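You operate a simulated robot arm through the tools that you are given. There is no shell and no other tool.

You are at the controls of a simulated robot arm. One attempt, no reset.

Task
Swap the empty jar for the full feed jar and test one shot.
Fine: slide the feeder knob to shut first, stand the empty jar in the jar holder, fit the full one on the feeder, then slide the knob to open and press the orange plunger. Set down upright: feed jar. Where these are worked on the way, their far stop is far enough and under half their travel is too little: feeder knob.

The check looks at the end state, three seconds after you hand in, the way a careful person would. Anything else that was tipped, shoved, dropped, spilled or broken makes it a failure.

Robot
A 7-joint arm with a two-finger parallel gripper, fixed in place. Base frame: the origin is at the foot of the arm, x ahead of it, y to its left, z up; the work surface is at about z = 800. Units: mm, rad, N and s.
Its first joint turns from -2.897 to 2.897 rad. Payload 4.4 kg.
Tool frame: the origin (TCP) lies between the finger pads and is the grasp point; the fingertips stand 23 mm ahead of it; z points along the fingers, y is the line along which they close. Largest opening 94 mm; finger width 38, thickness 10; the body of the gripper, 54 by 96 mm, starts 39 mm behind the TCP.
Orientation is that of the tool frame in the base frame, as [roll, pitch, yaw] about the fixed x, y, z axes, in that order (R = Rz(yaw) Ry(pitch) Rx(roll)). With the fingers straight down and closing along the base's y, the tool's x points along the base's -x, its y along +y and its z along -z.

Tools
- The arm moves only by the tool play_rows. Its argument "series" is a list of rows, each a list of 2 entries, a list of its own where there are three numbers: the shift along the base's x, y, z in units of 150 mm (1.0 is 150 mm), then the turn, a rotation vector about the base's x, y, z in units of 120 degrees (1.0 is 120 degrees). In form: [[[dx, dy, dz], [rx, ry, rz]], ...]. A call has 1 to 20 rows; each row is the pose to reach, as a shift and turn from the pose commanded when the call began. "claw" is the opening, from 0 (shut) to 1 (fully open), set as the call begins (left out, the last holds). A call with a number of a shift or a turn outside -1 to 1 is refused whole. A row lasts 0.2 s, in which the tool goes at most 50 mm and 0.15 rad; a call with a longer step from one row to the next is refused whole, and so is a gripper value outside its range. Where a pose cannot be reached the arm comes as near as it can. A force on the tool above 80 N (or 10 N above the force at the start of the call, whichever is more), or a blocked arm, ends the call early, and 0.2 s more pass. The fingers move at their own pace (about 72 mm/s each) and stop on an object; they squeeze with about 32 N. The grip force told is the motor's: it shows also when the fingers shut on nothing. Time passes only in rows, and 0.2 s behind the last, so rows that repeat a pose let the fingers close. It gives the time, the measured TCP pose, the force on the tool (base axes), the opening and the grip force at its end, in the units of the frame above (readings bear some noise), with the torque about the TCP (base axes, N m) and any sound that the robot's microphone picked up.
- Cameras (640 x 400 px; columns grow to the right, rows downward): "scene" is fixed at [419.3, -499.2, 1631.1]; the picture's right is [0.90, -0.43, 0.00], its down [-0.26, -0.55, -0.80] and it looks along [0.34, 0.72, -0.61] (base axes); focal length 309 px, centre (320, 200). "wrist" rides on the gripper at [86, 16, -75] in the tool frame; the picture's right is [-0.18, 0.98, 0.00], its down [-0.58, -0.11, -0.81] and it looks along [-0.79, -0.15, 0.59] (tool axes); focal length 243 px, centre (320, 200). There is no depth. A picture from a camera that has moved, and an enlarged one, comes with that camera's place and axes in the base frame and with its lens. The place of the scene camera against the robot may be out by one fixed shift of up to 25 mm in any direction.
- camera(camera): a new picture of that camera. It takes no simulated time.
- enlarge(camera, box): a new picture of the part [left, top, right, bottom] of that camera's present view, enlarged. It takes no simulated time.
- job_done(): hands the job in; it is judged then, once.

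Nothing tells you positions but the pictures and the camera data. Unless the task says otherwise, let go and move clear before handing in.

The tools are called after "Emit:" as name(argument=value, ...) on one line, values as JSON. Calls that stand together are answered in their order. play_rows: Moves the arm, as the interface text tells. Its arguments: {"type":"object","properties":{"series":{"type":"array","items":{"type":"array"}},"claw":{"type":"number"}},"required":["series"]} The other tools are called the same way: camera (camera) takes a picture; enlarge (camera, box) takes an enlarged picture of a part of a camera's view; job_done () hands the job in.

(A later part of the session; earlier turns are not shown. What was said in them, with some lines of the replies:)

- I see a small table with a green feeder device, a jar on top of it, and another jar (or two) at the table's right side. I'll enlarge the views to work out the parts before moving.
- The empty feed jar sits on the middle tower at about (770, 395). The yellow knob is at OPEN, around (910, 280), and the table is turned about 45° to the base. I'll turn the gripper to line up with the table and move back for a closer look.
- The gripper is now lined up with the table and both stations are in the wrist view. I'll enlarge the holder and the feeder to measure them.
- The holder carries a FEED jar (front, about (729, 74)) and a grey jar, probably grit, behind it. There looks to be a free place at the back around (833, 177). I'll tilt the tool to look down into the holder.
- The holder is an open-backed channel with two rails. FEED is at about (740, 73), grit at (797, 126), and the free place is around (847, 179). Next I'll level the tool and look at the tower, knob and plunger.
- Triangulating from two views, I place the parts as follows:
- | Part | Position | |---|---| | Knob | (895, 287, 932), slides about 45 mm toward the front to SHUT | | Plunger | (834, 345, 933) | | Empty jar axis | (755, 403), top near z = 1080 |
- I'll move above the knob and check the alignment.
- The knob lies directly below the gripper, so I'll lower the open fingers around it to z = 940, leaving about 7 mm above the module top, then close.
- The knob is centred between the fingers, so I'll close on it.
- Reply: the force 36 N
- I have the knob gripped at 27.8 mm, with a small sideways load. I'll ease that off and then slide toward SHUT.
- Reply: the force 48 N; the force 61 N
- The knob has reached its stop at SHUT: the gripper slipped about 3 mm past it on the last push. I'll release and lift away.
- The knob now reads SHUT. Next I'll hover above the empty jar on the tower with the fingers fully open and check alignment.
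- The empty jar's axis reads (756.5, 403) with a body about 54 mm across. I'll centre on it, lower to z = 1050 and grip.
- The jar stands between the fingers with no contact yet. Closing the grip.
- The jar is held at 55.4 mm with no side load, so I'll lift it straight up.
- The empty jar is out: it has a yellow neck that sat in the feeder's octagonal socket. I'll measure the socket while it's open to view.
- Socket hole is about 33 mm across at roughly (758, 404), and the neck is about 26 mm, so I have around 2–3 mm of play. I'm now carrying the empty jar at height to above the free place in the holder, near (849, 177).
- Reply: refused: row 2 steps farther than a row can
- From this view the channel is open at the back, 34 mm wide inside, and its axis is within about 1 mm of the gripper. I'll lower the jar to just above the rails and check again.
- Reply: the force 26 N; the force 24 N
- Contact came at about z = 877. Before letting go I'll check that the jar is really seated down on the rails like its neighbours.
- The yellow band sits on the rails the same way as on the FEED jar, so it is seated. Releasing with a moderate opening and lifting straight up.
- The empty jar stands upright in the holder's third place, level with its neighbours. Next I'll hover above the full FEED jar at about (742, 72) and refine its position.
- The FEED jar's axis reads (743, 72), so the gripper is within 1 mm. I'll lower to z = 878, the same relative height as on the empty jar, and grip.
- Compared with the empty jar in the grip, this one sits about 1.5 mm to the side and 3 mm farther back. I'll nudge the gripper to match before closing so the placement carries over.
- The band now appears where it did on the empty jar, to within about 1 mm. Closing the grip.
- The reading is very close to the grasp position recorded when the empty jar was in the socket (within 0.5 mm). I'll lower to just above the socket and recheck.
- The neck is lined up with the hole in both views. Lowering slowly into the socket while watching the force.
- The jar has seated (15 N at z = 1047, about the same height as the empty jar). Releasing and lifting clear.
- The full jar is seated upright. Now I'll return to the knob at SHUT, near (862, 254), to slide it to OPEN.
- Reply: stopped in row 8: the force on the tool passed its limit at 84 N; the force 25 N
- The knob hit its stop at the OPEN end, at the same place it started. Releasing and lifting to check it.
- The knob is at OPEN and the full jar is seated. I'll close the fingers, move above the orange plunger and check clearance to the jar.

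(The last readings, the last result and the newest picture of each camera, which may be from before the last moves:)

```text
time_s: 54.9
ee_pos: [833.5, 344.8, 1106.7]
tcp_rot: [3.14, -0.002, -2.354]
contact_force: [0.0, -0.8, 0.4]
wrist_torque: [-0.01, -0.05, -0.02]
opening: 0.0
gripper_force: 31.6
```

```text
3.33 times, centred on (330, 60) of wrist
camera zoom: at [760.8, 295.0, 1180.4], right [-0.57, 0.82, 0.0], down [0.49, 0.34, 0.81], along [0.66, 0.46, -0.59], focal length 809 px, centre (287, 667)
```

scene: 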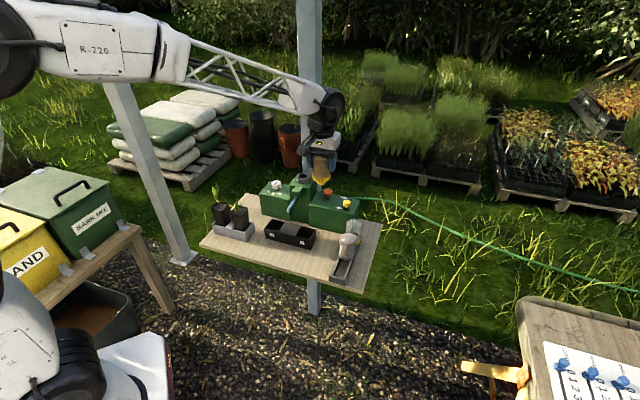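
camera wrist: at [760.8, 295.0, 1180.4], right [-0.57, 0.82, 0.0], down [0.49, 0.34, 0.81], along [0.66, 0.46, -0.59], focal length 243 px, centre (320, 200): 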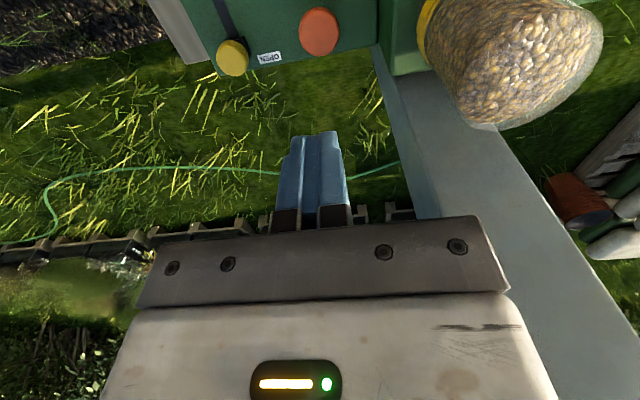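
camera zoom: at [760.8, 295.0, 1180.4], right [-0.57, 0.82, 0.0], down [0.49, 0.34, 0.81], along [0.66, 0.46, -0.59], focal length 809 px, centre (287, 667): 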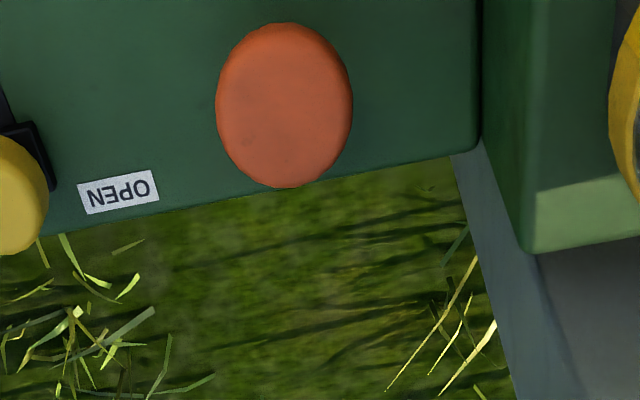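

The plunger is centred near (831, 342), with about 20 mm of clearance between gripper and jar. I'll shift slightly and lower to just above it.

Emit:
play_rows(series=[[[-0.012, -0.018, 0], [0, 0, 0]], [[-0.012, -0.018, -0.25], [0, 0, 0]], [[-0.012, -0.018, -0.5], [0, 0, 0]], [[-0.012, -0.018, -0.7], [0, 0, 0]], [[-0.012, -0.018, -0.86], [0, 0, 0]], [[-0.012, -0.018, -0.86], [0, 0, 0]]])

Emit:
camera(camera="wrist")

Emit:
enlarge(camera="scene", box=[280, 120, 370, 230])

```text
time_s: 56.3
ee_pos: [832.0, 341.3, 976.9]
tcp_rot: [3.14, -0.001, -2.356]
contact_force: [1.2, 0.7, 1.5]
wrist_torque: [0.01, 0.01, 0.01]
opening: 0.1
gripper_force: 31.7
```

```text
taken
camera wrist: at [759.9, 292.0, 1052.2], right [-0.57, 0.82, 0.0], down [0.49, 0.34, 0.8], along [0.66, 0.46, -0.59], focal length 243 px, centre (320, 200)
```

wrist: 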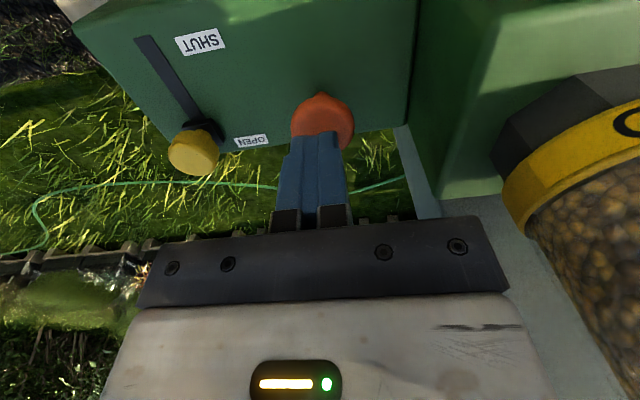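

```text
3.64 times, centred on (325, 175) of scene
camera zoom: at [419.3, -499.2, 1631.1], right [0.9, -0.43, 0.0], down [-0.26, -0.55, -0.8], along [0.34, 0.72, -0.61], focal length 1125 px, centre (302, 291)
```

zoom: 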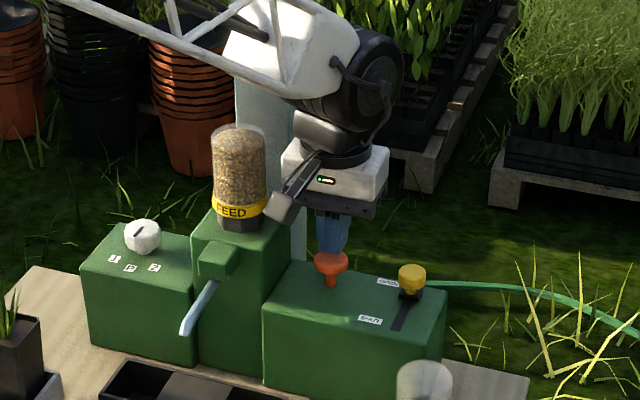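

The fingertips are just above the plunger. Pressing straight down now, in one stroke, to its stop.

Emit:
play_rows(series=[[[-0.003, 0.006, -0.03], [0, 0, 0]], [[-0.003, 0.006, -0.05], [0, 0, 0]], [[-0.003, 0.006, -0.07], [0, 0, 0]], [[-0.003, 0.006, -0.09], [0, 0, 0]], [[-0.003, 0.006, -0.11], [0, 0, 0]], [[-0.003, 0.006, -0.13], [0, 0, 0]], [[-0.003, 0.006, -0.15], [0, 0, 0]], [[-0.003, 0.006, -0.17], [0, 0, 0]], [[-0.003, 0.006, -0.19], [0, 0, 0]]])

Emit:
camera(camera="wrist")

Emit:
enlarge(camera="scene", box=[280, 140, 370, 230])

```text
time_s: 58.3
ee_pos: [829.3, 342.8, 952.9]
tcp_rot: [-3.141, 0.003, -2.353]
contact_force: [-22.2, -6.1, 52.3]
wrist_torque: [-0.29, 0.6, -0.02]
opening: 0.2
gripper_force: 32.1
heard: click
```

```text
taken
camera wrist: at [757.9, 293.2, 1027.6], right [-0.57, 0.82, 0.0], down [0.49, 0.33, 0.81], along [0.67, 0.46, -0.59], focal length 243 px, centre (320, 200)
```

wrist: 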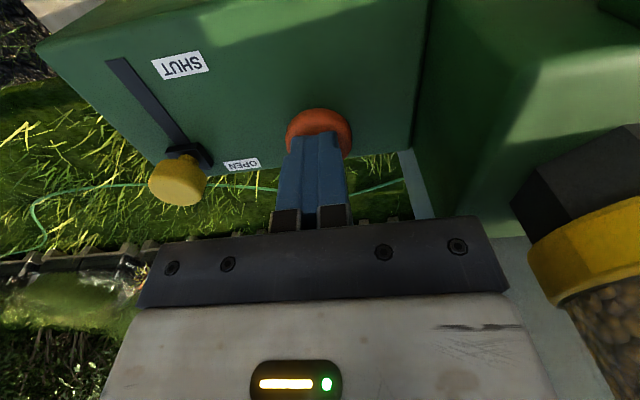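

```text
4.44 times, centred on (325, 185) of scene
camera zoom: at [419.3, -499.2, 1631.1], right [0.9, -0.43, 0.0], down [-0.26, -0.55, -0.8], along [0.34, 0.72, -0.61], focal length 1375 px, centre (298, 267)
```

zoom: 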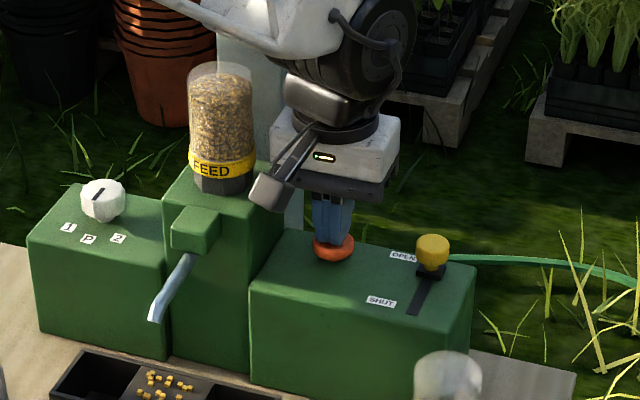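

A click was heard and a shot of feed dropped onto the middle plate of the tray, so the press worked. Lifting straight off the plunger and moving clear.

Emit:
play_rows(series=[[[0, 0, 0.08], [0, 0, 0]], [[0, 0, 0.25], [0, 0, 0]], [[0, 0, 0.5], [0, 0, 0]], [[0, 0, 0.75], [0, 0, 0]], [[0, 0, 1.0], [0, 0, 0]]])

Emit:
play_rows(series=[[[0, -0.1, 0.25], [0, 0, 0]], [[-0.15, -0.3, 0.4], [0, 0, 0]], [[-0.35, -0.5, 0.5], [0, 0, 0]], [[-0.55, -0.7, 0.5], [0, 0, 0]], [[-0.8, -0.85, 0.5], [0, 0, 0]], [[-1.0, -1.0, 0.5], [0, 0, 0]]])

Emit:
camera(camera="wrist")

Emit:
enlarge(camera="scene", box=[190, 140, 390, 300])

Emit:
enlarge(camera="scene", box=[250, 145, 370, 245])

```text
time_s: 59.5
ee_pos: [830.1, 342.0, 1098.3]
tcp_rot: [3.14, -0.004, -2.356]
contact_force: [-0.3, -0.4, -0.5]
wrist_torque: [0.01, 0.02, -0.01]
opening: 0.1
gripper_force: 31.9
```

```text
time_s: 60.9
ee_pos: [678.6, 192.0, 1174.2]
tcp_rot: [3.14, -0.004, -2.358]
contact_force: [0.4, -0.7, -0.9]
wrist_torque: [0.02, -0.02, 0.0]
opening: 0.3
gripper_force: 32.0
```

```text
taken
camera wrist: at [607.7, 142.6, 1249.1], right [-0.57, 0.82, 0.0], down [0.49, 0.34, 0.8], along [0.66, 0.46, -0.59], focal length 243 px, centre (320, 200)
```

wrist: 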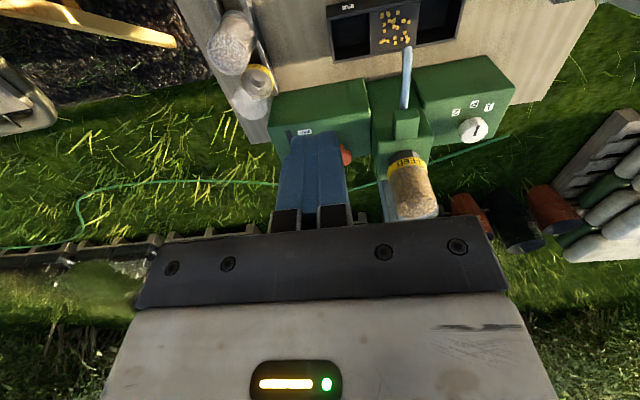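

```text
2.50 times, centred on (290, 220) of scene
camera zoom: at [419.3, -499.2, 1631.1], right [0.9, -0.43, 0.0], down [-0.26, -0.55, -0.8], along [0.34, 0.72, -0.61], focal length 773 px, centre (395, 150)
```

zoom: 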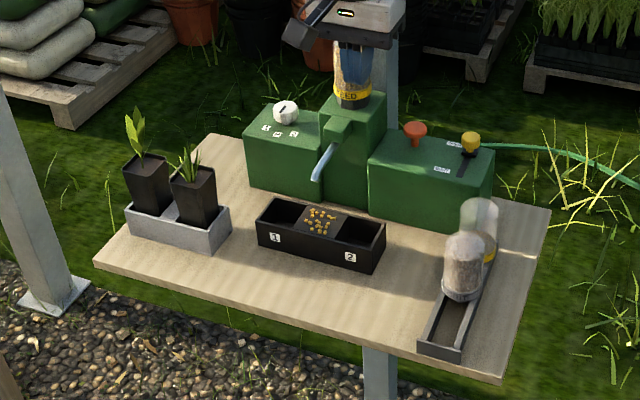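

```text
4.00 times, centred on (310, 195) of scene
camera zoom: at [419.3, -499.2, 1631.1], right [0.9, -0.43, 0.0], down [-0.26, -0.55, -0.8], along [0.34, 0.72, -0.61], focal length 1237 px, centre (360, 220)
```

zoom: 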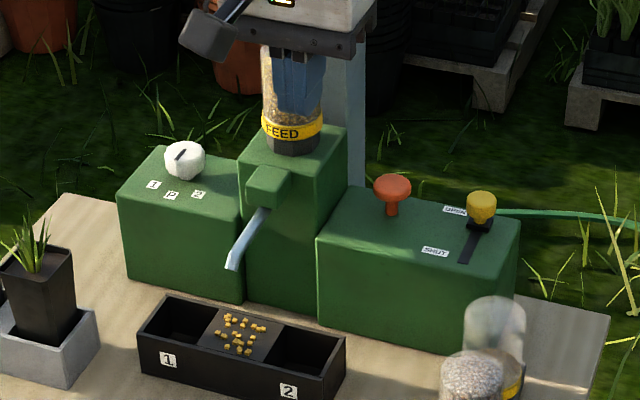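

Everything looks right: pellets on the tray's middle plate, plunger back up, knob at OPEN, jars upright. I'll back the arm farther away and take a last look.

Emit:
play_rows(series=[[[-0.25, -0.1, 0.1], [0, 0, 0]], [[-0.5, -0.2, 0.2], [0, 0, 0]], [[-0.75, -0.3, 0.3], [0, 0, 0]], [[-1.0, -0.4, 0.4], [0, 0, 0]], [[-1.0, -0.4, 0.4], [0, 0, 0]]], claw=0.5)

Emit:
enlarge(camera="scene", box=[250, 130, 370, 230])

Emit:
enlarge(camera="scene", box=[310, 205, 390, 295])

Emit:
camera(camera="wrist")

```text
time_s: 62.1
ee_pos: [528.0, 131.8, 1233.6]
tcp_rot: [3.14, -0.001, -2.357]
contact_force: [-0.2, -0.6, -0.1]
wrist_torque: [0.01, 0.0, -0.01]
opening: 46.9
gripper_force: 0.1
```

```text
4.00 times, centred on (310, 180) of scene
camera zoom: at [419.3, -499.2, 1631.1], right [0.9, -0.43, 0.0], down [-0.26, -0.55, -0.8], along [0.34, 0.72, -0.61], focal length 1237 px, centre (360, 280)
```

zoom: 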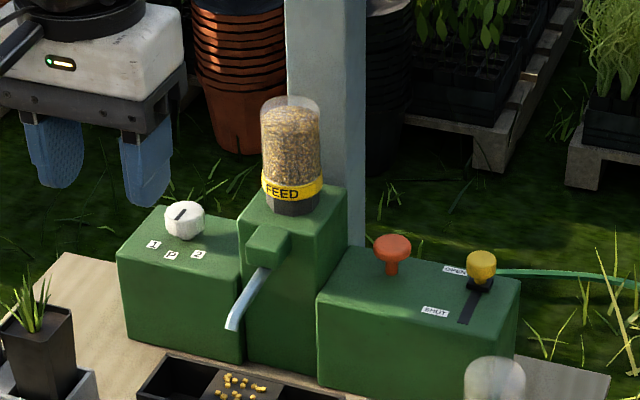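

```text
4.44 times, centred on (350, 250) of scene
camera zoom: at [419.3, -499.2, 1631.1], right [0.9, -0.43, 0.0], down [-0.26, -0.55, -0.8], along [0.34, 0.72, -0.61], focal length 1375 px, centre (187, -22)
```

zoom: 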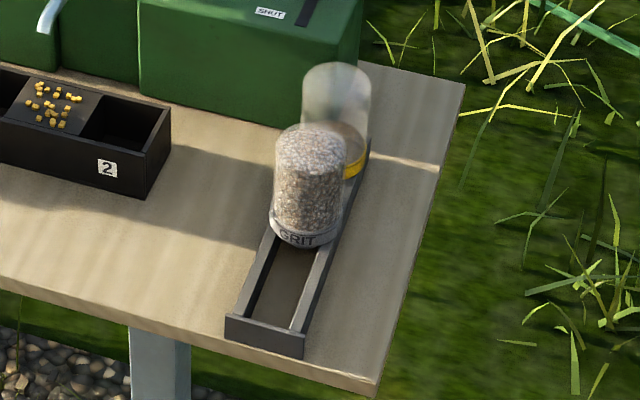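

```text
taken
camera wrist: at [457.2, 82.5, 1308.7], right [-0.57, 0.82, 0.0], down [0.49, 0.34, 0.8], along [0.66, 0.46, -0.59], focal length 243 px, centre (320, 200)
```

wrist: 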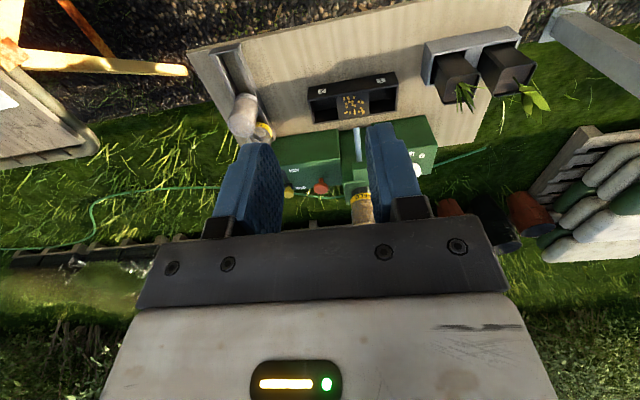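

The full FEED jar is upright on the feeder and the empty one stands in the holder behind the untouched grit jar. The knob is at OPEN, the plunger was pressed once with a shot on the tray, and the arm is clear. Handing in.

Emit:
job_done()

```text
The job is handed in.
```

The jar swap is done and the test shot worked. I've handed the job in, but the check result hasn't come back.

- **Knob:** I slid it to its stop at SHUT before touching the jars, then back to its stop at OPEN afterwards.
- **Empty jar:** It stands upright in the free place at the back of the holder, behind the grit jar, which I didn't touch.
- **Full feed jar:** It is seated upright in the feeder socket, at about the same height as the empty one was.
- **Test shot:** I pressed the orange plunger once and heard a click. Feed landed on the middle plate of the tray, and the plunger came back up.

I left the 1/P/2 dial as it was. The final pictures showed nothing tipped, and no feed outside the tray. The arm is clear of the table.
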